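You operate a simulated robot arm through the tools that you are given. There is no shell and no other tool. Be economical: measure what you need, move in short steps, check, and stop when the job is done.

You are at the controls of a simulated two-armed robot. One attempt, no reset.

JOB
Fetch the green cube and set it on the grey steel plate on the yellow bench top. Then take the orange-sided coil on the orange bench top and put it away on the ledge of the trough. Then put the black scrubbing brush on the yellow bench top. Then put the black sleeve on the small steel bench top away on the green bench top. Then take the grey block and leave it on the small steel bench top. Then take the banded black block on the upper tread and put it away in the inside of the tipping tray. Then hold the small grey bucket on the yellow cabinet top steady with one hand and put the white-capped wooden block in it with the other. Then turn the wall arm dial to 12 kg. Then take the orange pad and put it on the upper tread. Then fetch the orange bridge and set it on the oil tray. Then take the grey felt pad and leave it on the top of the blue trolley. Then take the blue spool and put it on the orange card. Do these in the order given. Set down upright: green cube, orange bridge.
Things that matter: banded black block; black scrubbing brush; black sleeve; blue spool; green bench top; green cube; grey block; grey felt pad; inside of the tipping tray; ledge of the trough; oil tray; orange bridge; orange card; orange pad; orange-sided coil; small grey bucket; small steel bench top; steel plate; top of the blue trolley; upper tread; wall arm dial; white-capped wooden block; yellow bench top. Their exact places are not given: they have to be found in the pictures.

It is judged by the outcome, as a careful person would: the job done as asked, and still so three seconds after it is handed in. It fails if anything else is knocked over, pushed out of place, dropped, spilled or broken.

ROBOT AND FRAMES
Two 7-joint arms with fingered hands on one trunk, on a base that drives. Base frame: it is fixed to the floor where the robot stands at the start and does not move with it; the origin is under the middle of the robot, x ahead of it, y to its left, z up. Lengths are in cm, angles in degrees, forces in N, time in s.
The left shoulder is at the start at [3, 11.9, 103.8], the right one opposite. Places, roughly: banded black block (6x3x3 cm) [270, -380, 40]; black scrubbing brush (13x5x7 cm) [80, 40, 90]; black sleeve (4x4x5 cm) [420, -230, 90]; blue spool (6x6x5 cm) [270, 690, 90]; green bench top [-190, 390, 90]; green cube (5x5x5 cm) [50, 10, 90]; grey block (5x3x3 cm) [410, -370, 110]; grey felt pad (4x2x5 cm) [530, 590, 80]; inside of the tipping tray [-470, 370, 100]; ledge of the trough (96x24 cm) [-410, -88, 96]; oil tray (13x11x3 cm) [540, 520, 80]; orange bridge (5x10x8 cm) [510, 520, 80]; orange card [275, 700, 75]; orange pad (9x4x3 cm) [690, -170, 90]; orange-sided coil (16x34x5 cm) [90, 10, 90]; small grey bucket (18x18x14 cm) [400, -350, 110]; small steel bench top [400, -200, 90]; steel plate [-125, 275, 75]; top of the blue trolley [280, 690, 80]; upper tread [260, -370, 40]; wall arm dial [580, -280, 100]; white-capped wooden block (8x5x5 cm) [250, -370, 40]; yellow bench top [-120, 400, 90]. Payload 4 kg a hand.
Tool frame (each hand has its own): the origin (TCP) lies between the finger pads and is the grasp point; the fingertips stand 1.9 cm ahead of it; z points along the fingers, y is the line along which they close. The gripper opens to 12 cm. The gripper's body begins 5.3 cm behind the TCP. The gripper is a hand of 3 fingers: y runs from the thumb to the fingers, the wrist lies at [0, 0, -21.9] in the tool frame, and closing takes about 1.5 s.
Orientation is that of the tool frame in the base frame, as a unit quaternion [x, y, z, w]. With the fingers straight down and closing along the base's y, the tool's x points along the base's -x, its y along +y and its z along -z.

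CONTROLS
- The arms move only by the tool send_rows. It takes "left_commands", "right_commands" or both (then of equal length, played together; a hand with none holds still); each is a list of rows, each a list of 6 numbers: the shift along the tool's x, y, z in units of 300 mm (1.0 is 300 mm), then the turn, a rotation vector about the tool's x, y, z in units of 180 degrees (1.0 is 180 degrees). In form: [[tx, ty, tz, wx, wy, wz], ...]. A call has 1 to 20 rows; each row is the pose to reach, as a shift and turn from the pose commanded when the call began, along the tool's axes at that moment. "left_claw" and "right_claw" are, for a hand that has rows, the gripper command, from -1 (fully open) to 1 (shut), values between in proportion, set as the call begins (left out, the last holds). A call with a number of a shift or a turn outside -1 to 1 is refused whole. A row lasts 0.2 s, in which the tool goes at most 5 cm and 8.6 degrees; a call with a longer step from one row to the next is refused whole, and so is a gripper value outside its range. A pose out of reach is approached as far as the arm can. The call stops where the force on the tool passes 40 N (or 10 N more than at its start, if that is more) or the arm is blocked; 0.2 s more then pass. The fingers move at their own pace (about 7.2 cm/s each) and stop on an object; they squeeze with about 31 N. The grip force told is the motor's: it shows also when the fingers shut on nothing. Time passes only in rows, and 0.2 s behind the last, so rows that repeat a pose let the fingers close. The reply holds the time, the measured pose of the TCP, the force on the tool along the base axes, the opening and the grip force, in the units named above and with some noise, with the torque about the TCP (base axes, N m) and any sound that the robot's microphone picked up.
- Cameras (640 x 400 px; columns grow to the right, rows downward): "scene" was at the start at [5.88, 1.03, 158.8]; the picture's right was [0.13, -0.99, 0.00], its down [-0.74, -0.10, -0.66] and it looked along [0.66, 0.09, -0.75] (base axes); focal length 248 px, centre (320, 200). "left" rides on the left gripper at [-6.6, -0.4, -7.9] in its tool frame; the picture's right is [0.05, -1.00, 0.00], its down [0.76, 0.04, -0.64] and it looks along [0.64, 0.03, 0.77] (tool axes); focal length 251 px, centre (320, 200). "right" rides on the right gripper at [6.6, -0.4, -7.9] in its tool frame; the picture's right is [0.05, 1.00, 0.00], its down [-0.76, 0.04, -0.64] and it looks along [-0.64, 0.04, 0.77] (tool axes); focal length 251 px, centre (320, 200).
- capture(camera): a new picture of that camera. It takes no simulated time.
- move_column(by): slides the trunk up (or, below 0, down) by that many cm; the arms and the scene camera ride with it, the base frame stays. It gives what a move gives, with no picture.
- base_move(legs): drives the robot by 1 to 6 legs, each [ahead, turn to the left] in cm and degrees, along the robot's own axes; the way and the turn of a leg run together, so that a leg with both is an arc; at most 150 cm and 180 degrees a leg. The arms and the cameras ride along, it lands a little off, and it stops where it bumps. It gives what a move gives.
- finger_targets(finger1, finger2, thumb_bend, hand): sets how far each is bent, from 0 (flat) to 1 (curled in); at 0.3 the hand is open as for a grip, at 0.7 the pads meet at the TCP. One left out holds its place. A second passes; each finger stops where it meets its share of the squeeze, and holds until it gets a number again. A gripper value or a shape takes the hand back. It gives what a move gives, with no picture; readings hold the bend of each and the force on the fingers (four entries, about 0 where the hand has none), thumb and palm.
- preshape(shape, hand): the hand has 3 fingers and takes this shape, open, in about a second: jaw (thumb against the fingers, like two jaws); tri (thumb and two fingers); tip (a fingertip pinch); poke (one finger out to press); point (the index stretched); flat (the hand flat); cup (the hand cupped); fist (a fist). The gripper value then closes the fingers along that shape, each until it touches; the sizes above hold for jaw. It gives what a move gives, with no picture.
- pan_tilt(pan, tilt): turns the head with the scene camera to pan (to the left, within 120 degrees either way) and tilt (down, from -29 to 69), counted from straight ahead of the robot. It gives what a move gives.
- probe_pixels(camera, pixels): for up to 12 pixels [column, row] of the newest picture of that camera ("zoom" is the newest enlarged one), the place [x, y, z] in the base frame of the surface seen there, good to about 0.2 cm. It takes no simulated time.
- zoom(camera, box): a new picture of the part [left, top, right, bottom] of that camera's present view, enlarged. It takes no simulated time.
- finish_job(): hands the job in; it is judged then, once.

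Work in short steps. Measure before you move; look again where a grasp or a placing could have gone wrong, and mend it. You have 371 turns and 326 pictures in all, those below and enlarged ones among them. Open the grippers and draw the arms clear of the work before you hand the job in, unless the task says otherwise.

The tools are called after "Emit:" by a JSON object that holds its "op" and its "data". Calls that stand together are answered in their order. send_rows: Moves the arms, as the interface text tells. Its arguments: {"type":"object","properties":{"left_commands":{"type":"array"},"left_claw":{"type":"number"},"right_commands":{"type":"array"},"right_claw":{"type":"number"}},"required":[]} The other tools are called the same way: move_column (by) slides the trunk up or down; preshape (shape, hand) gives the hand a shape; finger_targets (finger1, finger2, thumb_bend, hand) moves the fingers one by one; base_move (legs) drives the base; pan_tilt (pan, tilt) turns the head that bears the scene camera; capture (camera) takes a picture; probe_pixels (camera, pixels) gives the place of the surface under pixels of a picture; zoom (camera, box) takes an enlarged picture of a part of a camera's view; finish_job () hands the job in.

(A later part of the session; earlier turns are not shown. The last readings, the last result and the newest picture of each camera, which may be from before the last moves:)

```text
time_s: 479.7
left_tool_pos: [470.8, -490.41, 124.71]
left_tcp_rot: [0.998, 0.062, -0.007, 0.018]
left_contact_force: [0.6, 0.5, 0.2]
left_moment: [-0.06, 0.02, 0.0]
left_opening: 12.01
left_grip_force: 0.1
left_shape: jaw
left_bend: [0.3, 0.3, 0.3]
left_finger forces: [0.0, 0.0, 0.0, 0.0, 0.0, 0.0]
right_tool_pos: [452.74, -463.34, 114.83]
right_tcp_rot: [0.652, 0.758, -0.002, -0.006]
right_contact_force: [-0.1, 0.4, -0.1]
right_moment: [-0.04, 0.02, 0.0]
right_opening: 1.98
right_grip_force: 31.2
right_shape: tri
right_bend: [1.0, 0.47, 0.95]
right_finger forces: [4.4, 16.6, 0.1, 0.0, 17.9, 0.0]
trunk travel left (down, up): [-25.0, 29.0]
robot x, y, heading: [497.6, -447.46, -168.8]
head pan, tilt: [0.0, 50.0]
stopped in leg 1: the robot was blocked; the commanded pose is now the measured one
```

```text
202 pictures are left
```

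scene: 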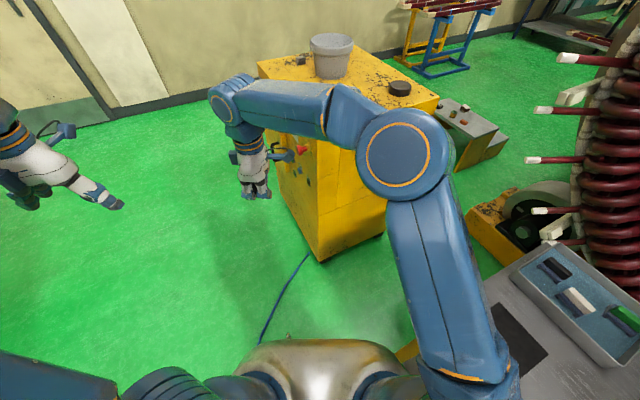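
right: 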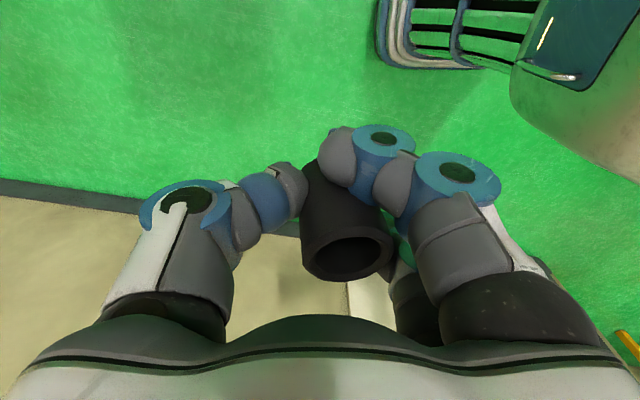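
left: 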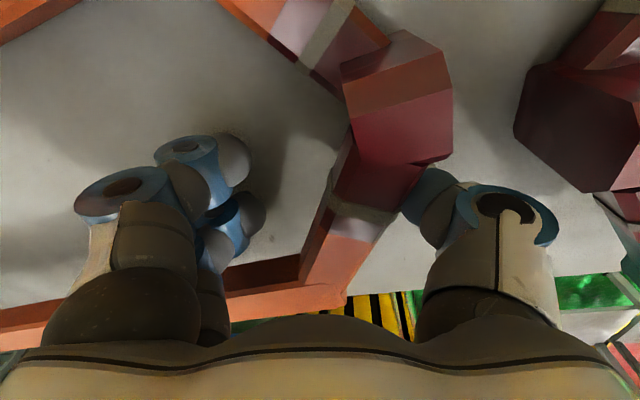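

The sleeve has tilted a little but is trapped between all three digits. I continue west along the corridor.

Emit:
{"op": "base_move", "data": {"legs": [[0, -14]]}}

Emit:
{"op": "base_move", "data": {"legs": [[150, 0], [150, 0], [130, 0]]}}

```text
time_s: 480.9
left_tool_pos: [461.19, -483.04, 124.57]
left_tcp_rot: [0.998, -0.061, -0.009, 0.016]
left_contact_force: [-0.1, -1.1, -0.6]
left_moment: [0.01, 0.03, 0.0]
left_opening: 12.0
left_grip_force: 0.1
left_shape: jaw
left_bend: [0.3, 0.3, 0.3]
left_finger forces: [0.0, 0.0, 0.1, 0.1, 0.0, 0.0]
right_tool_pos: [450.34, -452.22, 114.73]
right_tcp_rot: [0.74, 0.673, -0.001, -0.008]
right_contact_force: [-0.8, -0.5, 0.1]
right_moment: [0.01, 0.0, -0.02]
right_opening: 1.98
right_grip_force: 31.0
right_shape: tri
right_bend: [1.0, 0.47, 0.95]
right_finger forces: [4.2, 16.5, 0.0, 0.1, 17.6, 0.0]
trunk travel left (down, up): [-25.0, 29.0]
robot x, y, heading: [497.66, -448.97, 177.3]
head pan, tilt: [0.0, 50.0]
```

```text
time_s: 501.5
left_tool_pos: [32.13, -458.35, 124.61]
left_tcp_rot: [0.998, -0.067, -0.009, 0.015]
left_contact_force: [0.2, -0.5, -0.9]
left_moment: [0.06, -0.04, 0.02]
left_opening: 11.98
left_grip_force: 0.1
left_shape: jaw
left_bend: [0.3, 0.3, 0.3]
left_finger forces: [0.0, 0.0, 0.1, 0.0, 0.0, 0.0]
right_tool_pos: [21.51, -427.38, 114.71]
right_tcp_rot: [0.746, 0.666, 0.0, -0.006]
right_contact_force: [-0.2, 0.0, -0.3]
right_moment: [0.02, 0.01, 0.03]
right_opening: 1.98
right_grip_force: 30.5
right_shape: tri
right_bend: [1.0, 0.47, 0.95]
right_finger forces: [4.5, 16.7, 0.0, 0.1, 17.6, 0.0]
trunk travel left (down, up): [-25.0, 29.0]
robot x, y, heading: [68.75, -425.01, 176.5]
head pan, tilt: [0.0, 50.0]
```

Turn toward the start area and drive up.

Emit:
{"op": "base_move", "data": {"legs": [[0, -32]]}}

Emit:
{"op": "base_move", "data": {"legs": [[0, -32]]}}

Emit:
{"op": "base_move", "data": {"legs": [[150, 0], [102, 0]]}}

```text
time_s: 503.4
left_tool_pos: [20.32, -433.99, 124.62]
left_tcp_rot: [0.941, -0.339, -0.011, 0.012]
left_contact_force: [-1.2, 1.0, 0.2]
left_moment: [0.01, 0.0, 0.02]
left_opening: 12.0
left_grip_force: 0.2
left_shape: jaw
left_bend: [0.3, 0.3, 0.3]
left_finger forces: [0.0, 0.1, 0.0, 0.1, 0.0, 0.0]
right_tool_pos: [27.51, -402.23, 114.61]
right_tcp_rot: [0.899, 0.439, 0.001, -0.007]
right_contact_force: [-0.1, -0.2, -0.8]
right_moment: [0.0, 0.0, 0.01]
right_opening: 1.98
right_grip_force: 30.8
right_shape: tri
right_bend: [1.0, 0.47, 0.95]
right_finger forces: [4.5, 16.4, 0.1, 0.0, 17.5, 0.0]
trunk travel left (down, up): [-25.0, 29.0]
robot x, y, heading: [66.91, -427.95, 144.6]
head pan, tilt: [0.0, 50.0]
```

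```text
time_s: 505.4
left_tool_pos: [24.11, -407.79, 124.65]
left_tcp_rot: [0.81, -0.586, -0.016, 0.009]
left_contact_force: [-0.7, 0.3, 0.3]
left_moment: [-0.03, 0.04, 0.01]
left_opening: 11.98
left_grip_force: 0.1
left_shape: jaw
left_bend: [0.3, 0.3, 0.3]
left_finger forces: [0.0, 0.0, 0.1, 0.0, 0.1, 0.1]
right_tool_pos: [47.24, -384.7, 114.68]
right_tcp_rot: [0.985, 0.171, 0.004, -0.006]
right_contact_force: [0.0, 0.0, 0.3]
right_moment: [-0.01, -0.03, 0.03]
right_opening: 1.94
right_grip_force: 30.8
right_shape: tri
right_bend: [1.0, 0.47, 0.95]
right_finger forces: [4.2, 16.0, 0.0, 0.0, 17.2, 0.0]
trunk travel left (down, up): [-25.0, 29.0]
robot x, y, heading: [63.29, -429.03, 112.3]
head pan, tilt: [0.0, 50.0]
```

```text
time_s: 517.8
left_tool_pos: [-74.92, -175.16, 124.67]
left_tcp_rot: [0.815, -0.579, -0.015, 0.008]
left_contact_force: [-0.1, 0.4, 0.3]
left_moment: [0.01, 0.01, -0.03]
left_opening: 12.0
left_grip_force: 0.1
left_shape: jaw
left_bend: [0.3, 0.3, 0.3]
left_finger forces: [0.0, 0.1, 0.1, 0.1, 0.1, 0.0]
right_tool_pos: [-52.23, -151.6, 114.67]
right_tcp_rot: [0.984, 0.179, 0.003, -0.006]
right_contact_force: [0.6, -0.1, -0.9]
right_moment: [-0.02, 0.02, 0.0]
right_opening: 1.94
right_grip_force: 30.8
right_shape: tri
right_bend: [1.0, 0.48, 0.95]
right_finger forces: [4.1, 16.3, 0.0, 0.0, 17.3, 0.0]
trunk travel left (down, up): [-25.0, 29.0]
robot x, y, heading: [-35.33, -195.68, 113.1]
head pan, tilt: [0.0, 50.0]
```

Continue north beside the start table to the aisle.

Emit:
{"op": "base_move", "data": {"legs": [[0, -26], [150, 0], [150, 0], [52, 0], [0, 30]]}}

Emit:
{"op": "base_move", "data": {"legs": [[0, 32]]}}

Emit:
{"op": "base_move", "data": {"legs": [[0, 25]]}}

```text
time_s: 537.8
left_tool_pos: [-58.36, 174.7, 124.67]
left_tcp_rot: [0.836, -0.548, -0.015, 0.009]
left_contact_force: [-0.1, -0.1, 0.0]
left_moment: [0.02, 0.0, -0.02]
left_opening: 12.0
left_grip_force: 0.0
left_shape: jaw
left_bend: [0.3, 0.3, 0.3]
left_finger forces: [0.1, 0.0, 0.0, 0.0, 0.0, 0.0]
right_tool_pos: [-37.47, 199.73, 114.8]
right_tcp_rot: [0.976, 0.216, 0.003, -0.006]
right_contact_force: [0.5, -0.1, -0.7]
right_moment: [0.01, 0.02, 0.01]
right_opening: 1.93
right_grip_force: 30.7
right_shape: tri
right_bend: [1.0, 0.48, 0.95]
right_finger forces: [4.1, 16.0, 0.0, 0.0, 16.8, 0.0]
trunk travel left (down, up): [-25.0, 29.0]
robot x, y, heading: [-14.13, 158.98, 117.9]
head pan, tilt: [0.0, 50.0]
```

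```text
time_s: 539.7
left_tool_pos: [-60.24, 148.71, 124.45]
left_tcp_rot: [0.956, -0.291, -0.011, 0.012]
left_contact_force: [0.2, 0.6, -0.7]
left_moment: [0.0, -0.01, 0.0]
left_opening: 12.0
left_grip_force: 0.0
left_shape: jaw
left_bend: [0.3, 0.3, 0.3]
left_finger forces: [0.0, 0.0, 0.0, 0.0, 0.1, 0.1]
right_tool_pos: [-56.21, 181.03, 114.74]
right_tcp_rot: [0.876, 0.482, 0.002, -0.006]
right_contact_force: [1.0, 0.3, -0.4]
right_moment: [0.01, 0.0, 0.01]
right_opening: 1.93
right_grip_force: 31.4
right_shape: tri
right_bend: [1.0, 0.48, 0.95]
right_finger forces: [4.3, 16.2, 0.0, 0.1, 16.6, 0.0]
trunk travel left (down, up): [-25.0, 29.0]
robot x, y, heading: [-12.78, 161.94, 150.6]
head pan, tilt: [0.0, 50.0]
```

```text
time_s: 541.4
left_tool_pos: [-49.95, 129.58, 124.7]
left_tcp_rot: [0.997, -0.074, -0.01, 0.016]
left_contact_force: [0.0, -0.5, -0.9]
left_moment: [-0.02, -0.01, -0.04]
left_opening: 12.01
left_grip_force: 0.1
left_shape: jaw
left_bend: [0.3, 0.3, 0.3]
left_finger forces: [0.0, 0.0, 0.0, 0.0, 0.0, 0.0]
right_tool_pos: [-60.06, 160.62, 114.78]
right_tcp_rot: [0.749, 0.662, 0.0, -0.007]
right_contact_force: [0.0, 0.5, -0.9]
right_moment: [-0.06, 0.01, -0.04]
right_opening: 1.92
right_grip_force: 31.3
right_shape: tri
right_bend: [1.0, 0.48, 0.96]
right_finger forces: [4.5, 16.4, 0.0, 0.0, 16.6, 0.0]
trunk travel left (down, up): [-25.0, 29.0]
robot x, y, heading: [-12.73, 164.81, 176.0]
head pan, tilt: [0.0, 50.0]
```

Across to the green bench's end, then turn to it.

Emit:
{"op": "base_move", "data": {"legs": [[150, 0], [0, -30]]}}

Emit:
{"op": "base_move", "data": {"legs": [[0, -30]]}}

Emit:
{"op": "base_move", "data": {"legs": [[0, -26]]}}

Emit:
{"op": "pan_tilt", "data": {"pan": 0, "tilt": 40}}

Emit:
{"op": "capture", "data": {"camera": "scene"}}

```text
time_s: 550.4
left_tool_pos: [-214.03, 163.63, 124.64]
left_tcp_rot: [0.944, -0.329, -0.013, 0.013]
left_contact_force: [-0.1, 0.3, 0.6]
left_moment: [0.01, -0.03, 0.01]
left_opening: 12.01
left_grip_force: 0.0
left_shape: jaw
left_bend: [0.3, 0.3, 0.3]
left_finger forces: [0.1, 0.1, 0.0, 0.0, 0.0, 0.1]
right_tool_pos: [-207.29, 195.61, 114.66]
right_tcp_rot: [0.894, 0.447, 0.002, -0.006]
right_contact_force: [0.3, 0.0, 0.5]
right_moment: [-0.06, 0.03, 0.02]
right_opening: 1.93
right_grip_force: 31.0
right_shape: tri
right_bend: [1.0, 0.48, 0.96]
right_finger forces: [4.5, 16.2, 0.0, 0.0, 16.5, 0.2]
trunk travel left (down, up): [-25.0, 29.0]
robot x, y, heading: [-166.24, 172.58, 145.6]
head pan, tilt: [0.0, 50.0]
```

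```text
time_s: 552.3
left_tool_pos: [-212.04, 188.98, 124.74]
left_tcp_rot: [0.827, -0.563, -0.015, 0.009]
left_contact_force: [0.5, 0.3, 0.2]
left_moment: [0.02, -0.01, -0.02]
left_opening: 12.01
left_grip_force: 0.0
left_shape: jaw
left_bend: [0.3, 0.3, 0.3]
left_finger forces: [0.0, 0.0, 0.1, 0.0, 0.0, 0.0]
right_tool_pos: [-190.21, 213.28, 114.71]
right_tcp_rot: [0.98, 0.199, 0.003, -0.006]
right_contact_force: [1.0, -0.8, 0.0]
right_moment: [-0.02, 0.02, -0.04]
right_opening: 1.95
right_grip_force: 30.6
right_shape: tri
right_bend: [1.0, 0.48, 0.96]
right_finger forces: [4.3, 15.8, 0.0, 0.1, 16.1, 0.0]
trunk travel left (down, up): [-25.0, 29.0]
robot x, y, heading: [-169.71, 171.15, 115.2]
head pan, tilt: [0.0, 50.0]
```

```text
time_s: 554.0
left_tool_pos: [-199.95, 205.76, 124.62]
left_tcp_rot: [-0.68, 0.733, 0.017, -0.003]
left_contact_force: [-0.6, 0.9, -0.3]
left_moment: [0.01, -0.01, -0.03]
left_opening: 11.98
left_grip_force: 0.1
left_shape: jaw
left_bend: [0.3, 0.3, 0.3]
left_finger forces: [0.1, 0.0, 0.0, 0.0, 0.0, 0.0]
right_tool_pos: [-169.68, 218.18, 114.89]
right_tcp_rot: [1.0, -0.025, 0.004, -0.006]
right_contact_force: [0.0, 0.1, -0.1]
right_moment: [0.02, -0.02, -0.02]
right_opening: 1.94
right_grip_force: 31.1
right_shape: tri
right_bend: [1.0, 0.48, 0.96]
right_finger forces: [4.3, 15.8, 0.0, 0.0, 16.2, 0.0]
trunk travel left (down, up): [-25.0, 29.0]
robot x, y, heading: [-172.23, 171.04, 89.7]
head pan, tilt: [0.0, 50.0]
```

```text
time_s: 554.7
left_tool_pos: [-199.72, 205.86, 124.6]
left_tcp_rot: [-0.679, 0.734, 0.017, -0.006]
left_contact_force: [0.9, 0.1, 1.2]
left_moment: [-0.01, 0.05, -0.01]
left_opening: 11.98
left_grip_force: 0.1
left_shape: jaw
left_bend: [0.3, 0.3, 0.3]
left_finger forces: [0.0, 0.1, 0.1, 0.0, 0.1, 0.1]
right_tool_pos: [-169.56, 218.28, 114.7]
right_tcp_rot: [1.0, -0.026, 0.004, -0.006]
right_contact_force: [-0.5, -1.2, -0.1]
right_moment: [-0.02, -0.01, -0.01]
right_opening: 1.94
right_grip_force: 31.0
right_shape: tri
right_bend: [1.0, 0.48, 0.96]
right_finger forces: [4.2, 16.0, 0.0, 0.0, 16.1, 0.0]
trunk travel left (down, up): [-25.0, 29.0]
robot x, y, heading: [-172.57, 171.18, 89.9]
head pan, tilt: [0.0, 40.0]
```

```text
201 pictures are left
```

scene: 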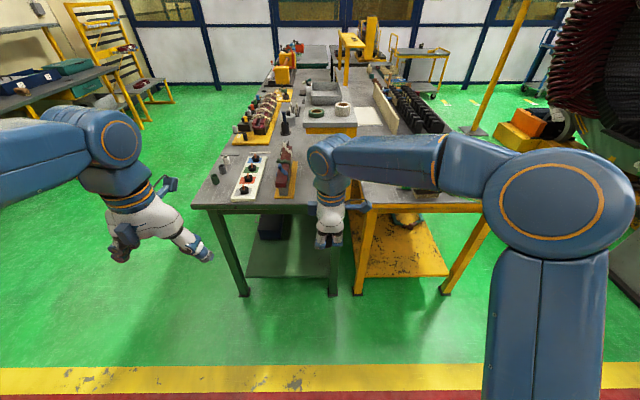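

I zoom on the green bench's near end to pick a free spot.

Emit:
{"op": "zoom", "data": {"camera": "scene", "box": [190, 90, 370, 220]}}

Emit:
{"op": "probe_pixels", "data": {"camera": "scene", "pixels": [[205, 200], [305, 195], [270, 190], [230, 150], [215, 180], [310, 175], [240, 190]]}}

```text
3.08 times, centred on (280, 155) of scene
```

zoom: 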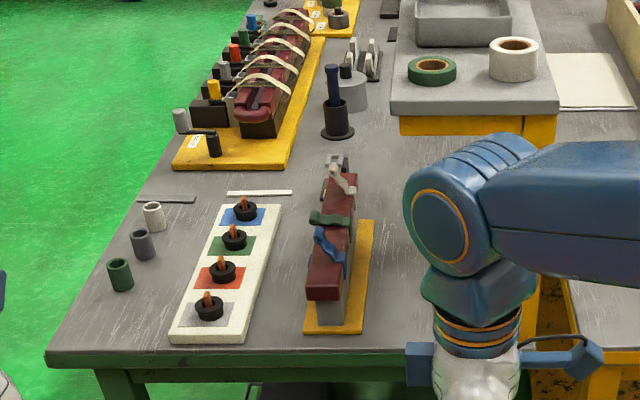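

```text
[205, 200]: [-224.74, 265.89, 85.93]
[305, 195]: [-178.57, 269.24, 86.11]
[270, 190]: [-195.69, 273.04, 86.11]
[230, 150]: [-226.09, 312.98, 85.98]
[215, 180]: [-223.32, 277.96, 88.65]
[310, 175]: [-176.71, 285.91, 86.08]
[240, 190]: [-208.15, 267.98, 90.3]
```

I'll use the free spot right of the vice, about (-173,274). Drive up and check the sleeve's tilt.

Emit:
{"op": "base_move", "data": {"legs": [[55, 0]]}}

Emit:
{"op": "capture", "data": {"camera": "right"}}

Emit:
{"op": "capture", "data": {"camera": "scene"}}

```text
time_s: 557.1
left_tool_pos: [-199.71, 246.95, 124.7]
left_tcp_rot: [-0.679, 0.734, 0.018, -0.005]
left_contact_force: [1.1, -0.4, 0.1]
left_moment: [0.02, 0.01, 0.01]
left_opening: 12.0
left_grip_force: 0.0
left_shape: jaw
left_bend: [0.3, 0.3, 0.3]
left_finger forces: [0.1, 0.0, 0.0, 0.0, 0.0, 0.0]
right_tool_pos: [-169.68, 258.27, 114.89]
right_tcp_rot: [1.0, -0.023, 0.009, 0.007]
right_contact_force: [1.6, -6.1, 2.1]
right_moment: [0.66, 0.18, -0.11]
right_opening: 1.91
right_grip_force: 30.9
right_shape: tri
right_bend: [1.0, 0.48, 0.96]
right_finger forces: [4.3, 16.2, 0.0, 0.1, 16.6, 6.6]
trunk travel left (down, up): [-25.0, 29.0]
robot x, y, heading: [-172.18, 212.16, 89.6]
head pan, tilt: [0.0, 40.0]
stopped in leg 1: the force on the tool passed its limit (the readings are from after the stop); the commanded pose is now the measured one
```

```text
199 pictures are left
```

right: 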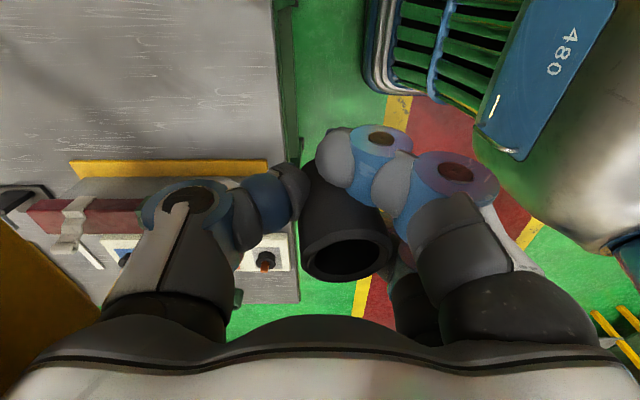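

```text
198 pictures are left
```

scene: 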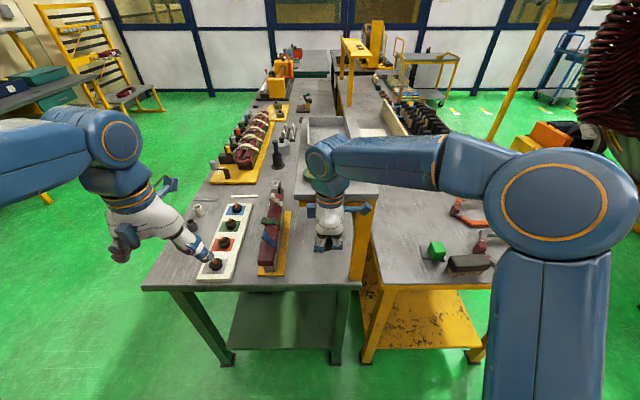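

The right hand touched the raised shelf behind. I back off and measure that shelf.

Emit:
{"op": "base_move", "data": {"legs": [[-12, 0]]}}

Emit:
{"op": "capture", "data": {"camera": "scene"}}

Emit:
{"op": "probe_pixels", "data": {"camera": "scene", "pixels": [[365, 170], [355, 180], [305, 165], [355, 225], [345, 255], [300, 240], [290, 215], [310, 195], [318, 125], [340, 140]]}}

```text
time_s: 558.4
left_tool_pos: [-199.77, 234.76, 124.68]
left_tcp_rot: [-0.68, 0.733, 0.018, -0.005]
left_contact_force: [0.8, -0.5, -0.2]
left_moment: [0.03, 0.01, -0.02]
left_opening: 12.01
left_grip_force: 0.0
left_shape: jaw
left_bend: [0.3, 0.3, 0.3]
left_finger forces: [0.0, 0.0, 0.0, 0.0, 0.0, 0.1]
right_tool_pos: [-169.79, 246.08, 114.79]
right_tcp_rot: [1.0, -0.024, 0.008, 0.006]
right_contact_force: [0.0, -0.5, -0.4]
right_moment: [0.01, 0.01, 0.0]
right_opening: 1.95
right_grip_force: 31.1
right_shape: tri
right_bend: [1.0, 0.48, 0.96]
right_finger forces: [4.3, 16.0, 0.1, 0.0, 16.6, 0.0]
trunk travel left (down, up): [-25.0, 29.0]
robot x, y, heading: [-172.14, 200.03, 89.9]
head pan, tilt: [0.0, 40.0]
```

```text
197 pictures are left
```

scene: 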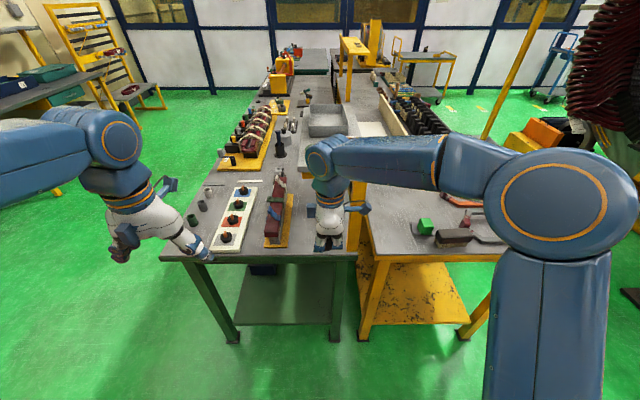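

```text
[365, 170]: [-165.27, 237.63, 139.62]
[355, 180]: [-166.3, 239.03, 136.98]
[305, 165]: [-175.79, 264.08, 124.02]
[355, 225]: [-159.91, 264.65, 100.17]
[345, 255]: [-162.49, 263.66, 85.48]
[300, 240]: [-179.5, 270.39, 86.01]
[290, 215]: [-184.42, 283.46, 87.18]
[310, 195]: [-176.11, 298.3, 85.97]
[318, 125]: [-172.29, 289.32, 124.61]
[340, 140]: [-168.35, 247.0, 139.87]
```

The shelf overhangs that corner, so I choose the open front-left corner, about (-218,269.5), beside the other sleeves. I reposition the base to the left.

Emit:
{"op": "base_move", "data": {"legs": [[-42, 0], [0, 40]]}}

Emit:
{"op": "base_move", "data": {"legs": [[75, 0], [0, -40]]}}

Emit:
{"op": "capture", "data": {"camera": "scene"}}

```text
time_s: 562.9
left_tool_pos: [-215.81, 167.84, 124.51]
left_tcp_rot: [0.885, -0.466, -0.015, 0.01]
left_contact_force: [-1.1, 0.1, 0.1]
left_moment: [-0.01, -0.05, -0.01]
left_opening: 12.0
left_grip_force: 0.0
left_shape: jaw
left_bend: [0.3, 0.3, 0.3]
left_finger forces: [0.0, 0.0, 0.1, 0.0, 0.0, 0.0]
right_tool_pos: [-199.53, 195.49, 114.75]
right_tcp_rot: [0.951, 0.31, 0.012, 0.003]
right_contact_force: [0.1, -0.4, 0.0]
right_moment: [0.01, -0.02, -0.01]
right_opening: 1.92
right_grip_force: 30.5
right_shape: tri
right_bend: [1.0, 0.48, 0.96]
right_finger forces: [4.5, 16.6, 0.1, 0.0, 16.6, 0.0]
trunk travel left (down, up): [-25.0, 29.0]
robot x, y, heading: [-168.78, 160.63, 129.6]
head pan, tilt: [0.0, 40.0]
stopped in leg 2: the robot was blocked; the commanded pose is now the measured one
```

```text
time_s: 568.9
left_tool_pos: [-247.35, 253.89, 124.58]
left_tcp_rot: [-0.672, 0.74, 0.019, -0.006]
left_contact_force: [0.2, 0.6, -0.4]
left_moment: [-0.02, 0.04, -0.03]
left_opening: 12.0
left_grip_force: 0.0
left_shape: jaw
left_bend: [0.3, 0.3, 0.3]
left_finger forces: [0.1, 0.0, 0.0, 0.0, 0.0, 0.0]
right_tool_pos: [-217.18, 264.86, 114.88]
right_tcp_rot: [0.999, -0.03, 0.007, 0.007]
right_contact_force: [0.2, 0.0, -1.3]
right_moment: [0.04, 0.04, -0.01]
right_opening: 1.92
right_grip_force: 30.7
right_shape: tri
right_bend: [1.0, 0.48, 0.96]
right_finger forces: [3.9, 16.3, 0.0, 0.0, 16.7, 0.0]
trunk travel left (down, up): [-25.0, 29.0]
robot x, y, heading: [-221.25, 218.66, 89.9]
head pan, tilt: [0.0, 40.0]
stopped in leg 2: the robot was blocked; the commanded pose is now the measured one
```

```text
196 pictures are left
```

scene: 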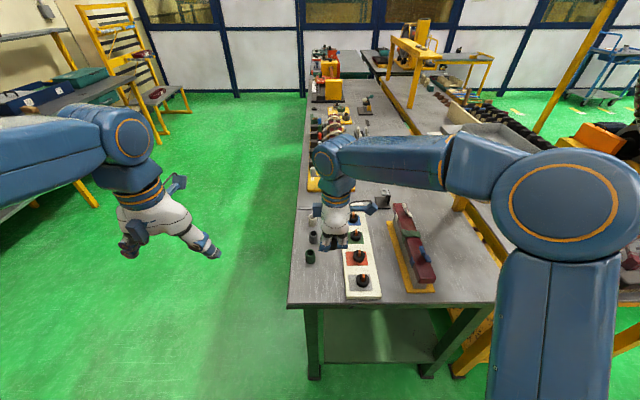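

Now right over the corner. I look at the sleeve in the right hand and the spot below.

Emit:
{"op": "capture", "data": {"camera": "right"}}

Emit:
{"op": "probe_pixels", "data": {"camera": "right", "pixels": [[305, 262], [380, 235], [345, 275], [345, 238], [330, 200], [320, 220], [365, 215], [345, 258]]}}

Emit:
{"op": "probe_pixels", "data": {"camera": "scene", "pixels": [[310, 257], [313, 238], [345, 295], [346, 250], [295, 300], [305, 280], [325, 285], [328, 270]]}}

```text
195 pictures are left
```

right: 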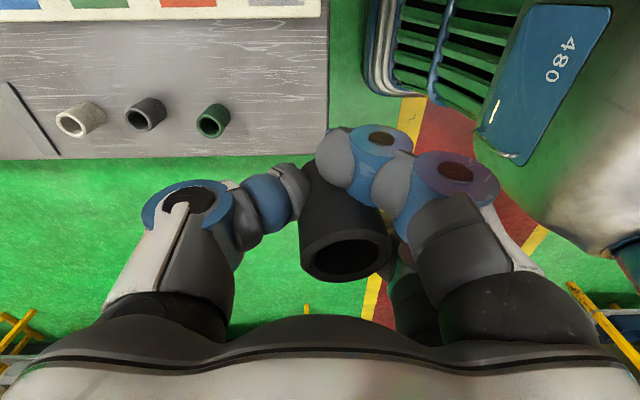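

```text
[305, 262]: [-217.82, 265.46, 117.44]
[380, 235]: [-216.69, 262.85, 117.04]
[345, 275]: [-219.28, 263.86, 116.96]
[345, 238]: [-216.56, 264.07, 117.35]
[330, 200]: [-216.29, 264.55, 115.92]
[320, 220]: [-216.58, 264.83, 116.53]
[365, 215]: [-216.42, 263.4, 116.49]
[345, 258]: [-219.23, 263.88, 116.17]
```

```text
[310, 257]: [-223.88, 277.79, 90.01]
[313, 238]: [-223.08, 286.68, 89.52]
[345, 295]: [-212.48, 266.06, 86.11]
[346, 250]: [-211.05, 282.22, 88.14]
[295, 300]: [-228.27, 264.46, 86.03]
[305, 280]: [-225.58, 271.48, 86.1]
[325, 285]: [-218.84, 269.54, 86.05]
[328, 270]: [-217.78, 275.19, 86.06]
```

Sleeve is nearly upright. Move over (-218,270) and lower close to the top.

Emit:
{"op": "send_rows", "data": {"right_commands": [[-0.006, -0.1, 0.05, 0, 0, 0], [-0.012, -0.203, 0.12, 0, 0, 0], [-0.012, -0.203, 0.28, 0, 0, 0], [-0.012, -0.203, 0.44, 0, 0, 0], [-0.012, -0.203, 0.6, 0, 0, 0], [-0.012, -0.203, 0.74, 0, 0, 0], [-0.012, -0.203, 0.8, 0, 0, 0]]}}

Emit:
{"op": "zoom", "data": {"camera": "scene", "box": [270, 200, 410, 320]}}

Emit:
{"op": "capture", "data": {"camera": "right"}}

```text
time_s: 570.5
left_tool_pos: [-247.67, 253.96, 124.64]
left_tcp_rot: [-0.674, 0.739, 0.017, -0.004]
left_contact_force: [0.3, -0.7, -0.6]
left_moment: [0.03, 0.03, 0.0]
left_opening: 12.04
left_grip_force: 0.1
left_shape: jaw
left_bend: [0.3, 0.3, 0.3]
left_finger forces: [0.0, 0.0, 0.1, 0.0, 0.1, 0.1]
right_tool_pos: [-217.03, 270.64, 90.85]
right_tcp_rot: [0.999, -0.03, 0.01, 0.007]
right_contact_force: [0.3, 0.1, 0.4]
right_moment: [0.0, -0.01, 0.0]
right_opening: 1.9
right_grip_force: 30.9
right_shape: tri
right_bend: [1.0, 0.48, 0.96]
right_finger forces: [4.0, 16.2, 0.0, 0.0, 16.9, 0.1]
trunk travel left (down, up): [-25.0, 29.0]
robot x, y, heading: [-221.14, 218.3, 89.9]
head pan, tilt: [0.0, 40.0]
```

```text
3.33 times, centred on (340, 260) of scene
```

zoom: 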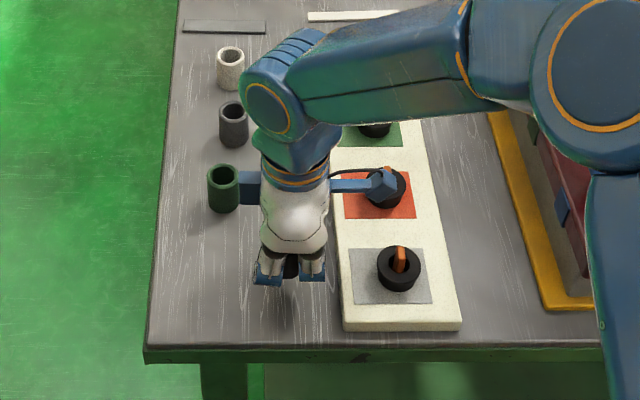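

```text
193 pictures are left
```

right: 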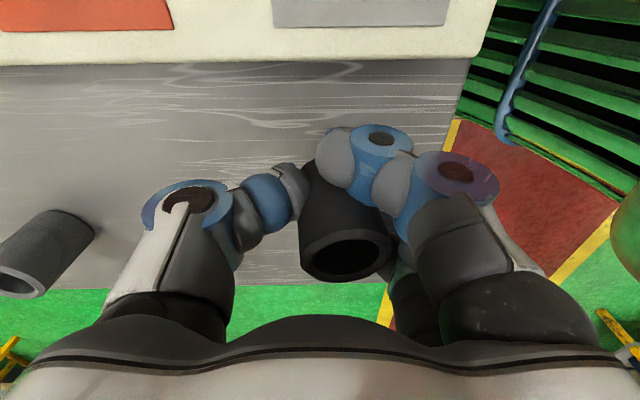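

Clear all round. Lower to contact, open, and lift.

Emit:
{"op": "send_rows", "data": {"right_commands": [[0, 0, 0.03, 0, 0, 0], [0, 0, 0.055, 0, 0, 0], [0, 0, 0.075, 0, 0, 0], [0, 0, 0.085, 0, 0, 0]]}}

Emit:
{"op": "send_rows", "data": {"right_commands": [[0, 0, 0, 0, 0, 0], [0, 0, 0, 0, 0, 0], [0, 0, 0, 0, 0, 0], [0, 0, 0, 0, 0, 0]], "right_claw": -0.15}}

Emit:
{"op": "capture", "data": {"camera": "right"}}

```text
time_s: 571.5
left_tool_pos: [-247.64, 253.76, 124.57]
left_tcp_rot: [-0.674, 0.738, 0.017, -0.004]
left_contact_force: [0.4, -1.2, -0.4]
left_moment: [0.01, 0.01, 0.01]
left_opening: 12.03
left_grip_force: 0.0
left_shape: jaw
left_bend: [0.3, 0.3, 0.3]
left_finger forces: [0.1, 0.0, 0.0, 0.1, 0.0, 0.1]
right_tool_pos: [-216.92, 270.61, 88.29]
right_tcp_rot: [1.0, -0.029, 0.008, 0.005]
right_contact_force: [0.8, 0.2, 5.5]
right_moment: [-0.09, 0.11, 0.0]
right_opening: 1.93
right_grip_force: 31.0
right_shape: tri
right_bend: [1.0, 0.48, 0.96]
right_finger forces: [4.2, 16.8, 0.1, 0.0, 19.3, 0.1]
trunk travel left (down, up): [-25.0, 29.0]
robot x, y, heading: [-221.11, 218.39, 89.7]
head pan, tilt: [0.0, 40.0]
```

```text
time_s: 572.5
left_tool_pos: [-247.56, 253.92, 124.6]
left_tcp_rot: [-0.674, 0.739, 0.017, -0.005]
left_contact_force: [-0.5, 0.7, 0.6]
left_moment: [-0.01, -0.03, 0.02]
left_opening: 11.97
left_grip_force: 0.1
left_shape: jaw
left_bend: [0.3, 0.3, 0.3]
left_finger forces: [0.1, 0.0, 0.0, 0.0, 0.1, 0.0]
right_tool_pos: [-216.93, 270.44, 88.18]
right_tcp_rot: [0.999, -0.031, 0.009, 0.007]
right_contact_force: [-0.8, 0.2, 0.4]
right_moment: [0.03, -0.01, 0.0]
right_opening: 6.81
right_grip_force: 0.1
right_shape: tri
right_bend: [0.31, 0.31, 0.93]
right_finger forces: [0.1, 0.1, 0.0, 0.0, 0.0, 0.0]
trunk travel left (down, up): [-25.0, 29.0]
robot x, y, heading: [-221.25, 218.4, 89.9]
head pan, tilt: [0.0, 40.0]
```

```text
192 pictures are left
```

right: 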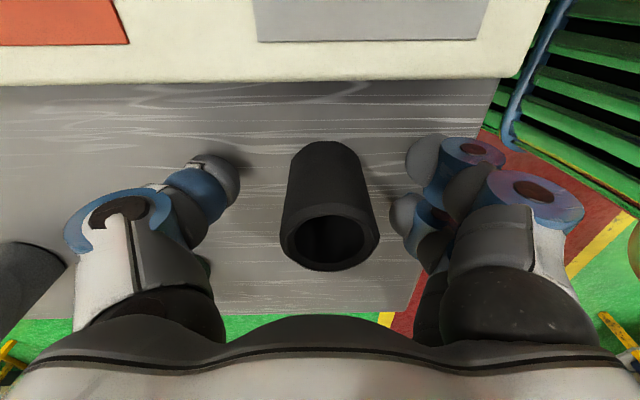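

Sleeve stands upright and free. Lift the hand away and confirm.

Emit:
{"op": "send_rows", "data": {"right_commands": [[0, 0, -0.1, 0, 0, 0], [0, 0, -0.25, 0, 0, 0], [0, 0, -0.4, 0, 0, 0], [0, 0, -0.55, 0, 0, 0], [0, 0, -0.7, 0, 0, 0], [0, 0.1, -0.85, 0, 0, 0]]}}

Emit:
{"op": "preshape", "data": {"shape": "jaw", "hand": "right"}}

Emit:
{"op": "zoom", "data": {"camera": "scene", "box": [270, 200, 410, 320]}}

```text
refused: row 6 steps farther than a row can; nothing moved
```

```text
time_s: 573.4
left_tool_pos: [-247.69, 254.0, 124.59]
left_tcp_rot: [-0.674, 0.739, 0.016, -0.004]
left_contact_force: [-0.1, 0.7, 0.1]
left_moment: [0.01, 0.03, 0.0]
left_opening: 12.0
left_grip_force: 0.0
left_shape: jaw
left_bend: [0.3, 0.3, 0.3]
left_finger forces: [0.0, 0.0, 0.0, 0.0, 0.1, 0.0]
right_tool_pos: [-216.97, 270.32, 88.33]
right_tcp_rot: [0.999, -0.03, 0.01, 0.007]
right_contact_force: [-0.3, -0.5, 0.0]
right_moment: [-0.01, 0.01, 0.0]
right_opening: 12.0
right_grip_force: 0.0
right_shape: jaw
right_bend: [0.3, 0.3, 0.3]
right_finger forces: [0.0, 0.0, 0.0, 0.0, 0.0, 0.0]
trunk travel left (down, up): [-25.0, 29.0]
robot x, y, heading: [-220.81, 218.46, 89.9]
head pan, tilt: [0.0, 40.0]
```

```text
3.33 times, centred on (340, 260) of scene
```

zoom: 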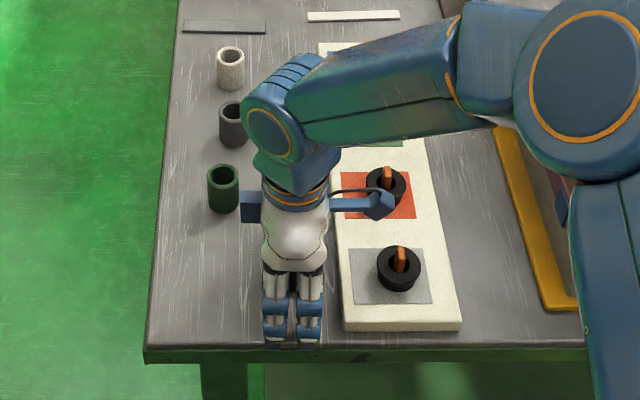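

The lift was refused, the hand just opened wide without touching. Lift now in smaller steps.

Emit:
{"op": "send_rows", "data": {"right_commands": [[0, 0, -0.1, 0, 0, 0], [0, 0, -0.25, 0, 0, 0], [0, 0, -0.4, 0, 0, 0], [0, 0, -0.55, 0, 0, 0], [0, 0, -0.7, 0, 0, 0], [0, 0.05, -0.83, 0, 0, 0]]}}

Emit:
{"op": "capture", "data": {"camera": "right"}}

```text
time_s: 574.8
left_tool_pos: [-247.69, 253.86, 124.6]
left_tcp_rot: [-0.674, 0.739, 0.017, -0.004]
left_contact_force: [-0.7, -0.9, 0.2]
left_moment: [0.06, 0.0, 0.0]
left_opening: 12.02
left_grip_force: 0.0
left_shape: jaw
left_bend: [0.3, 0.3, 0.3]
left_finger forces: [0.1, 0.0, 0.1, 0.1, 0.1, 0.0]
right_tool_pos: [-217.54, 269.31, 113.22]
right_tcp_rot: [0.999, -0.031, 0.009, 0.008]
right_contact_force: [0.6, 0.6, 1.0]
right_moment: [0.01, 0.0, -0.02]
right_opening: 11.99
right_grip_force: 0.0
right_shape: jaw
right_bend: [0.3, 0.3, 0.3]
right_finger forces: [0.0, 0.0, 0.1, 0.0, 0.0, 0.1]
trunk travel left (down, up): [-25.0, 29.0]
robot x, y, heading: [-221.48, 217.97, 89.9]
head pan, tilt: [0.0, 40.0]
```

```text
190 pictures are left
```

right: 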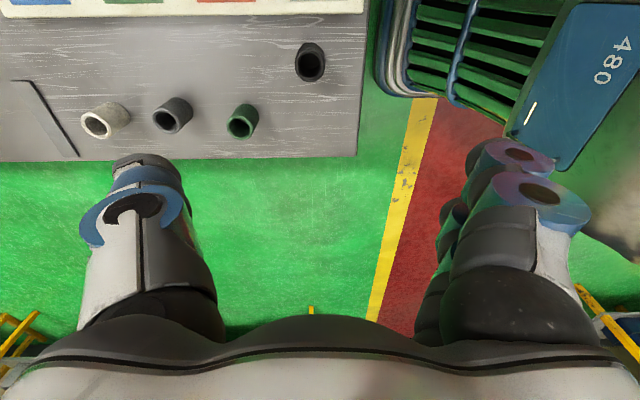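

Sleeve is put away. Since I'm near, I take a look toward the tipping tray's place for later.

Emit:
{"op": "pan_tilt", "data": {"pan": 60, "tilt": 20}}

Emit:
{"op": "capture", "data": {"camera": "scene"}}

```text
time_s: 576.1
left_tool_pos: [-247.63, 254.01, 124.59]
left_tcp_rot: [-0.674, 0.739, 0.017, -0.005]
left_contact_force: [-0.9, 0.0, 0.1]
left_moment: [0.01, 0.01, -0.01]
left_opening: 12.03
left_grip_force: 0.0
left_shape: jaw
left_bend: [0.3, 0.3, 0.3]
left_finger forces: [0.0, 0.1, 0.0, 0.1, 0.0, 0.1]
right_tool_pos: [-217.54, 269.63, 113.1]
right_tcp_rot: [0.999, -0.031, 0.009, 0.008]
right_contact_force: [0.7, 0.0, 0.0]
right_moment: [-0.02, 0.04, 0.0]
right_opening: 12.0
right_grip_force: 0.0
right_shape: jaw
right_bend: [0.3, 0.3, 0.3]
right_finger forces: [0.1, 0.0, 0.0, 0.1, 0.1, 0.0]
trunk travel left (down, up): [-25.0, 29.0]
robot x, y, heading: [-221.28, 218.49, 90.0]
head pan, tilt: [60.0, 20.0]
```

```text
189 pictures are left
```

scene: 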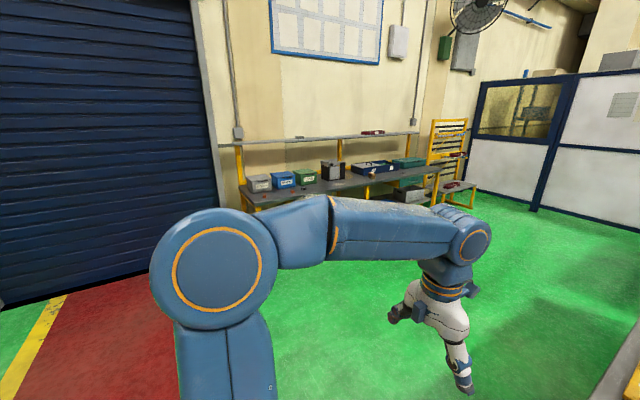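

Emit:
{"op": "zoom", "data": {"camera": "scene", "box": [220, 110, 460, 230]}}

Emit:
{"op": "probe_pixels", "data": {"camera": "scene", "pixels": [[330, 172], [345, 170], [372, 167], [408, 162], [340, 182], [258, 185], [280, 178], [306, 178], [290, 195], [380, 180]]}}

```text
2.67 times, centred on (340, 170) of scene
```

zoom: 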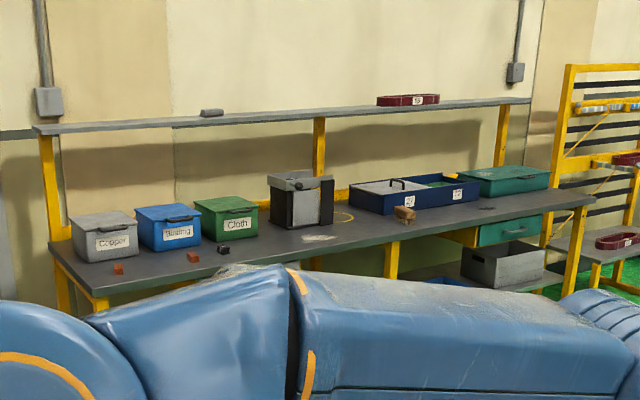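

```text
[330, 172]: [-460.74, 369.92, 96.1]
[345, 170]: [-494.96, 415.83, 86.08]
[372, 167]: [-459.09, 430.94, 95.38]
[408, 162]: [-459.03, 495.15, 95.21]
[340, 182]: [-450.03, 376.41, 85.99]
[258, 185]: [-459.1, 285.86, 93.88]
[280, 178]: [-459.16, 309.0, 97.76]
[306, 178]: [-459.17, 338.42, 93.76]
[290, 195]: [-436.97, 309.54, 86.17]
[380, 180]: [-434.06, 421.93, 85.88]
```

The tipping tray is the grey box with brackets at about (-465,370). Now drive east again for the grey block: back to the aisle and turn.

Emit:
{"op": "base_move", "data": {"legs": [[-55, 0], [0, -45]]}}

Emit:
{"op": "base_move", "data": {"legs": [[0, -45]]}}

Emit:
{"op": "base_move", "data": {"legs": [[150, 0], [55, 0], [0, -45]]}}

Emit:
{"op": "base_move", "data": {"legs": [[0, -45]]}}

```text
time_s: 581.3
left_tool_pos: [-216.28, 207.67, 124.65]
left_tcp_rot: [-0.355, 0.935, 0.018, 0.001]
left_contact_force: [-0.5, -0.1, 1.3]
left_moment: [-0.01, 0.04, 0.01]
left_opening: 11.99
left_grip_force: 0.0
left_shape: jaw
left_bend: [0.3, 0.3, 0.3]
left_finger forces: [0.0, 0.0, 0.0, 0.1, 0.0, 0.1]
right_tool_pos: [-183.73, 198.7, 113.07]
right_tcp_rot: [0.919, -0.394, 0.005, 0.009]
right_contact_force: [0.7, 0.0, -0.4]
right_moment: [-0.01, 0.05, -0.02]
right_opening: 12.03
right_grip_force: 0.0
right_shape: jaw
right_bend: [0.3, 0.3, 0.3]
right_finger forces: [0.1, 0.0, 0.0, 0.1, 0.1, 0.0]
trunk travel left (down, up): [-25.0, 29.0]
robot x, y, heading: [-224.71, 167.22, 45.4]
head pan, tilt: [60.0, 20.0]
stopped in leg 2: the robot was blocked; the commanded pose is now the measured one
```

```text
time_s: 583.8
left_tool_pos: [-189.59, 189.79, 124.72]
left_tcp_rot: [0.029, 0.999, 0.016, 0.009]
left_contact_force: [-0.5, -1.0, -0.9]
left_moment: [0.05, -0.01, 0.01]
left_opening: 12.0
left_grip_force: 0.1
left_shape: jaw
left_bend: [0.3, 0.3, 0.3]
left_finger forces: [0.1, 0.0, 0.0, 0.0, 0.0, 0.0]
right_tool_pos: [-172.97, 160.39, 113.16]
right_tcp_rot: [-0.7, 0.714, 0.0, -0.011]
right_contact_force: [0.3, -0.2, -0.4]
right_moment: [0.07, -0.01, 0.0]
right_opening: 12.0
right_grip_force: 0.1
right_shape: jaw
right_bend: [0.3, 0.3, 0.3]
right_finger forces: [0.0, 0.1, 0.0, 0.0, 0.0, 0.0]
trunk travel left (down, up): [-25.0, 29.0]
robot x, y, heading: [-224.51, 172.44, -0.8]
head pan, tilt: [60.0, 20.0]
stopped in leg 1: the robot was blocked; the commanded pose is now the measured one
```

```text
time_s: 596.1
left_tool_pos: [16.14, 152.47, 124.65]
left_tcp_rot: [0.428, 0.904, 0.01, 0.014]
left_contact_force: [0.8, 0.0, -0.4]
left_moment: [0.0, 0.04, -0.02]
left_opening: 12.0
left_grip_force: 0.0
left_shape: jaw
left_bend: [0.3, 0.3, 0.3]
left_finger forces: [0.1, 0.0, 0.0, 0.0, 0.0, 0.0]
right_tool_pos: [5.67, 120.34, 113.13]
right_tcp_rot: [-0.353, 0.936, 0.004, -0.011]
right_contact_force: [-0.5, -0.1, -0.1]
right_moment: [0.0, -0.01, -0.02]
right_opening: 11.99
right_grip_force: 0.0
right_shape: jaw
right_bend: [0.3, 0.3, 0.3]
right_finger forces: [0.0, 0.0, 0.1, 0.0, 0.0, 0.0]
trunk travel left (down, up): [-25.0, 29.0]
robot x, y, heading: [-16.78, 169.99, -47.9]
head pan, tilt: [60.0, 20.0]
```

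```text
time_s: 598.5
left_tool_pos: [-6.51, 134.47, 124.51]
left_tcp_rot: [0.746, 0.666, 0.005, 0.016]
left_contact_force: [-0.4, -0.3, 0.4]
left_moment: [0.01, 0.0, 0.0]
left_opening: 12.0
left_grip_force: 0.1
left_shape: jaw
left_bend: [0.3, 0.3, 0.3]
left_finger forces: [0.0, 0.0, 0.1, 0.0, 0.1, 0.1]
right_tool_pos: [-36.76, 119.78, 113.06]
right_tcp_rot: [0.039, 0.999, 0.007, -0.009]
right_contact_force: [0.0, 0.4, -0.5]
right_moment: [0.03, -0.02, -0.04]
right_opening: 11.99
right_grip_force: 0.0
right_shape: jaw
right_bend: [0.3, 0.3, 0.3]
right_finger forces: [0.1, 0.0, 0.0, 0.1, 0.1, 0.0]
trunk travel left (down, up): [-25.0, 29.0]
robot x, y, heading: [-11.37, 169.94, -93.2]
head pan, tilt: [60.0, 20.0]
```

South through the gap, then along to the corridor.

Emit:
{"op": "base_move", "data": {"legs": [[150, 0], [150, 0], [65, 0], [0, 26]]}}

Emit:
{"op": "base_move", "data": {"legs": [[150, 0], [105, 0], [0, 35]]}}

Emit:
{"op": "base_move", "data": {"legs": [[0, 33]]}}

```text
time_s: 617.3
left_tool_pos: [-2.06, -219.22, 124.75]
left_tcp_rot: [0.558, 0.83, 0.008, 0.015]
left_contact_force: [0.6, 0.0, 0.1]
left_moment: [0.01, 0.0, -0.02]
left_opening: 11.98
left_grip_force: 0.0
left_shape: jaw
left_bend: [0.3, 0.3, 0.3]
left_finger forces: [0.0, 0.0, 0.0, 0.0, 0.0, 0.0]
right_tool_pos: [-21.51, -246.82, 113.18]
right_tcp_rot: [-0.209, 0.978, 0.004, -0.01]
right_contact_force: [0.6, -0.1, -0.5]
right_moment: [-0.02, 0.04, -0.02]
right_opening: 12.0
right_grip_force: 0.0
right_shape: jaw
right_bend: [0.3, 0.3, 0.3]
right_finger forces: [0.1, 0.1, 0.1, 0.1, 0.0, 0.0]
trunk travel left (down, up): [-25.0, 29.0]
robot x, y, heading: [-26.18, -192.16, -64.2]
head pan, tilt: [60.0, 20.0]
```

```text
time_s: 631.6
left_tool_pos: [126.41, -431.11, 124.57]
left_tcp_rot: [0.278, 0.96, 0.012, 0.012]
left_contact_force: [0.0, 0.0, -0.8]
left_moment: [0.01, 0.03, -0.03]
left_opening: 12.01
left_grip_force: 0.0
left_shape: jaw
left_bend: [0.3, 0.3, 0.3]
left_finger forces: [0.0, 0.0, 0.0, 0.1, 0.0, 0.1]
right_tool_pos: [126.66, -464.91, 113.21]
right_tcp_rot: [-0.498, 0.867, 0.002, -0.011]
right_contact_force: [0.4, -0.8, 1.5]
right_moment: [0.02, -0.01, 0.01]
right_opening: 12.0
right_grip_force: 0.1
right_shape: jaw
right_bend: [0.3, 0.3, 0.3]
right_finger forces: [0.0, 0.0, 0.0, 0.0, 0.0, 0.1]
trunk travel left (down, up): [-25.0, 29.0]
robot x, y, heading: [89.29, -426.57, -28.7]
head pan, tilt: [60.0, 20.0]
```

```text
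time_s: 633.6
left_tool_pos: [122.67, -409.63, 124.63]
left_tcp_rot: [-0.011, 1.0, 0.014, 0.008]
left_contact_force: [0.2, 0.0, 0.9]
left_moment: [-0.04, 0.02, 0.0]
left_opening: 12.01
left_grip_force: 0.1
left_shape: jaw
left_bend: [0.3, 0.3, 0.3]
left_finger forces: [0.0, 0.1, 0.1, 0.0, 0.1, 0.0]
right_tool_pos: [141.53, -437.56, 113.06]
right_tcp_rot: [0.727, -0.687, 0.002, 0.012]
right_contact_force: [-0.5, 0.8, 0.8]
right_moment: [0.01, 0.01, -0.01]
right_opening: 12.01
right_grip_force: 0.1
right_shape: jaw
right_bend: [0.3, 0.3, 0.3]
right_finger forces: [0.0, 0.1, 0.1, 0.0, 0.0, 0.0]
trunk travel left (down, up): [-25.0, 29.0]
robot x, y, heading: [89.08, -430.27, 4.4]
head pan, tilt: [60.0, 20.0]
```

Straighten to pass the treads and go to just south of the cabinet.

Emit:
{"op": "base_move", "data": {"legs": [[0, -9], [150, 0], [150, 0], [20, 0], [0, 45]]}}

Emit:
{"op": "base_move", "data": {"legs": [[0, 45]]}}

Emit:
{"op": "pan_tilt", "data": {"pan": 0, "tilt": 45}}

Emit:
{"op": "capture", "data": {"camera": "scene"}}

```text
time_s: 651.8
left_tool_pos: [423.15, -421.2, 124.55]
left_tcp_rot: [-0.294, 0.956, 0.016, 0.003]
left_contact_force: [-0.1, 1.1, -0.1]
left_moment: [-0.03, -0.01, 0.0]
left_opening: 12.02
left_grip_force: 0.0
left_shape: jaw
left_bend: [0.3, 0.3, 0.3]
left_finger forces: [0.0, 0.0, 0.0, 0.1, 0.1, 0.1]
right_tool_pos: [454.37, -434.56, 113.06]
right_tcp_rot: [0.891, -0.454, 0.007, 0.012]
right_contact_force: [-0.8, 0.2, 0.1]
right_moment: [-0.01, -0.01, 0.01]
right_opening: 11.96
right_grip_force: 0.1
right_shape: jaw
right_bend: [0.3, 0.3, 0.3]
right_finger forces: [0.0, 0.1, 0.1, 0.0, 0.0, 0.0]
trunk travel left (down, up): [-25.0, 29.0]
robot x, y, heading: [409.39, -461.01, 38.5]
head pan, tilt: [60.0, 20.0]
stopped in leg 5: the robot was blocked; the commanded pose is now the measured one
```

```text
time_s: 654.0
left_tool_pos: [393.76, -421.75, 124.59]
left_tcp_rot: [-0.612, 0.791, 0.015, -0.003]
left_contact_force: [-1.1, 0.0, -0.5]
left_moment: [-0.02, -0.05, 0.0]
left_opening: 12.01
left_grip_force: 0.0
left_shape: jaw
left_bend: [0.3, 0.3, 0.3]
left_finger forces: [0.0, 0.0, 0.0, 0.0, 0.0, 0.0]
right_tool_pos: [425.91, -411.13, 113.22]
right_tcp_rot: [0.994, -0.109, 0.011, 0.008]
right_contact_force: [-0.2, 0.2, -0.9]
right_moment: [0.0, -0.05, 0.0]
right_opening: 11.99
right_grip_force: 0.2
right_shape: jaw
right_bend: [0.3, 0.3, 0.3]
right_finger forces: [0.1, 0.0, 0.1, 0.0, 0.1, 0.1]
trunk travel left (down, up): [-25.0, 29.0]
robot x, y, heading: [414.46, -461.51, 81.0]
head pan, tilt: [60.0, 20.0]
stopped in leg 1: the robot was blocked; the commanded pose is now the measured one
```

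```text
time_s: 655.4
left_tool_pos: [394.08, -421.81, 124.6]
left_tcp_rot: [-0.612, 0.791, 0.017, -0.003]
left_contact_force: [0.1, -0.1, 0.1]
left_moment: [0.01, -0.01, 0.0]
left_opening: 11.99
left_grip_force: 0.0
left_shape: jaw
left_bend: [0.3, 0.3, 0.3]
left_finger forces: [0.1, 0.1, 0.0, 0.1, 0.0, 0.0]
right_tool_pos: [426.22, -411.22, 113.23]
right_tcp_rot: [0.994, -0.109, 0.01, 0.008]
right_contact_force: [-0.6, 1.0, -1.0]
right_moment: [0.01, -0.01, 0.04]
right_opening: 11.98
right_grip_force: 0.1
right_shape: jaw
right_bend: [0.3, 0.3, 0.3]
right_finger forces: [0.0, 0.0, 0.0, 0.0, 0.1, 0.0]
trunk travel left (down, up): [-25.0, 29.0]
robot x, y, heading: [414.88, -461.4, 81.0]
head pan, tilt: [0.0, 45.0]
```

```text
187 pictures are left
```

scene: 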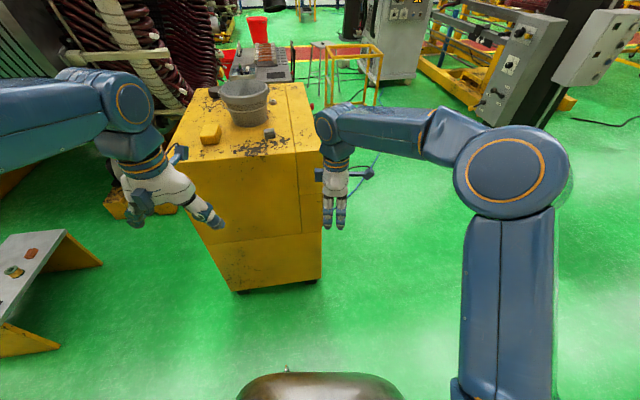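

The grey block is at (270,132) by the bucket. I measure it and raise the trunk before coming closer.

Emit:
{"op": "zoom", "data": {"camera": "scene", "box": [180, 70, 330, 180]}}

Emit:
{"op": "probe_pixels", "data": {"camera": "zoom", "pixels": [[372, 218], [382, 232], [360, 225], [385, 215], [130, 215], [300, 70], [275, 140], [380, 110], [450, 150], [480, 230]]}}

Emit:
{"op": "move_column", "data": {"by": 18}}

```text
3.64 times, centred on (255, 125) of scene
```

zoom: 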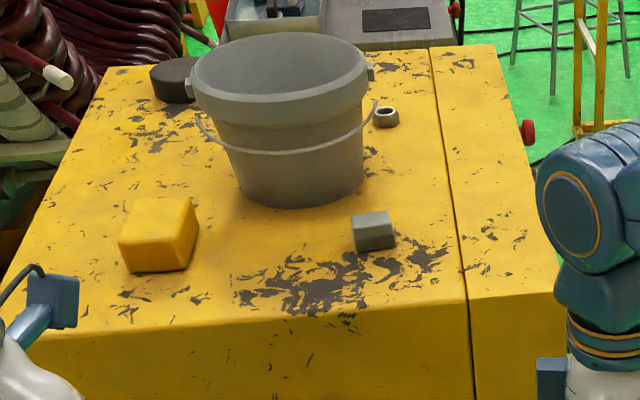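

```text
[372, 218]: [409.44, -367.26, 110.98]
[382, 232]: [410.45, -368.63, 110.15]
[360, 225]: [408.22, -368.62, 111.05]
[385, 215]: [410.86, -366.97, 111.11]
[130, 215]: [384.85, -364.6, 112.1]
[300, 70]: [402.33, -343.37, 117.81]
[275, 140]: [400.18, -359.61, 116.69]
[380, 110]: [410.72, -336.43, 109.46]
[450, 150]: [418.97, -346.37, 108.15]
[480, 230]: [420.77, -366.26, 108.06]
```

```text
time_s: 657.4
left_tool_pos: [394.12, -421.79, 142.63]
left_tcp_rot: [-0.612, 0.79, 0.018, -0.004]
left_contact_force: [0.7, 0.5, 0.1]
left_moment: [0.03, -0.01, -0.02]
left_opening: 11.99
left_grip_force: 0.1
left_shape: jaw
left_bend: [0.3, 0.3, 0.3]
left_finger forces: [0.0, 0.1, 0.0, 0.0, 0.0, 0.0]
right_tool_pos: [426.2, -411.24, 131.21]
right_tcp_rot: [0.994, -0.11, 0.009, 0.008]
right_contact_force: [-0.5, 0.7, -1.1]
right_moment: [-0.02, 0.01, 0.01]
right_opening: 12.0
right_grip_force: 0.1
right_shape: jaw
right_bend: [0.3, 0.3, 0.3]
right_finger forces: [0.0, 0.0, 0.0, 0.1, 0.0, 0.1]
trunk travel left (down, up): [-43.0, 11.0]
robot x, y, heading: [414.68, -461.61, 81.2]
head pan, tilt: [0.0, 45.0]
```

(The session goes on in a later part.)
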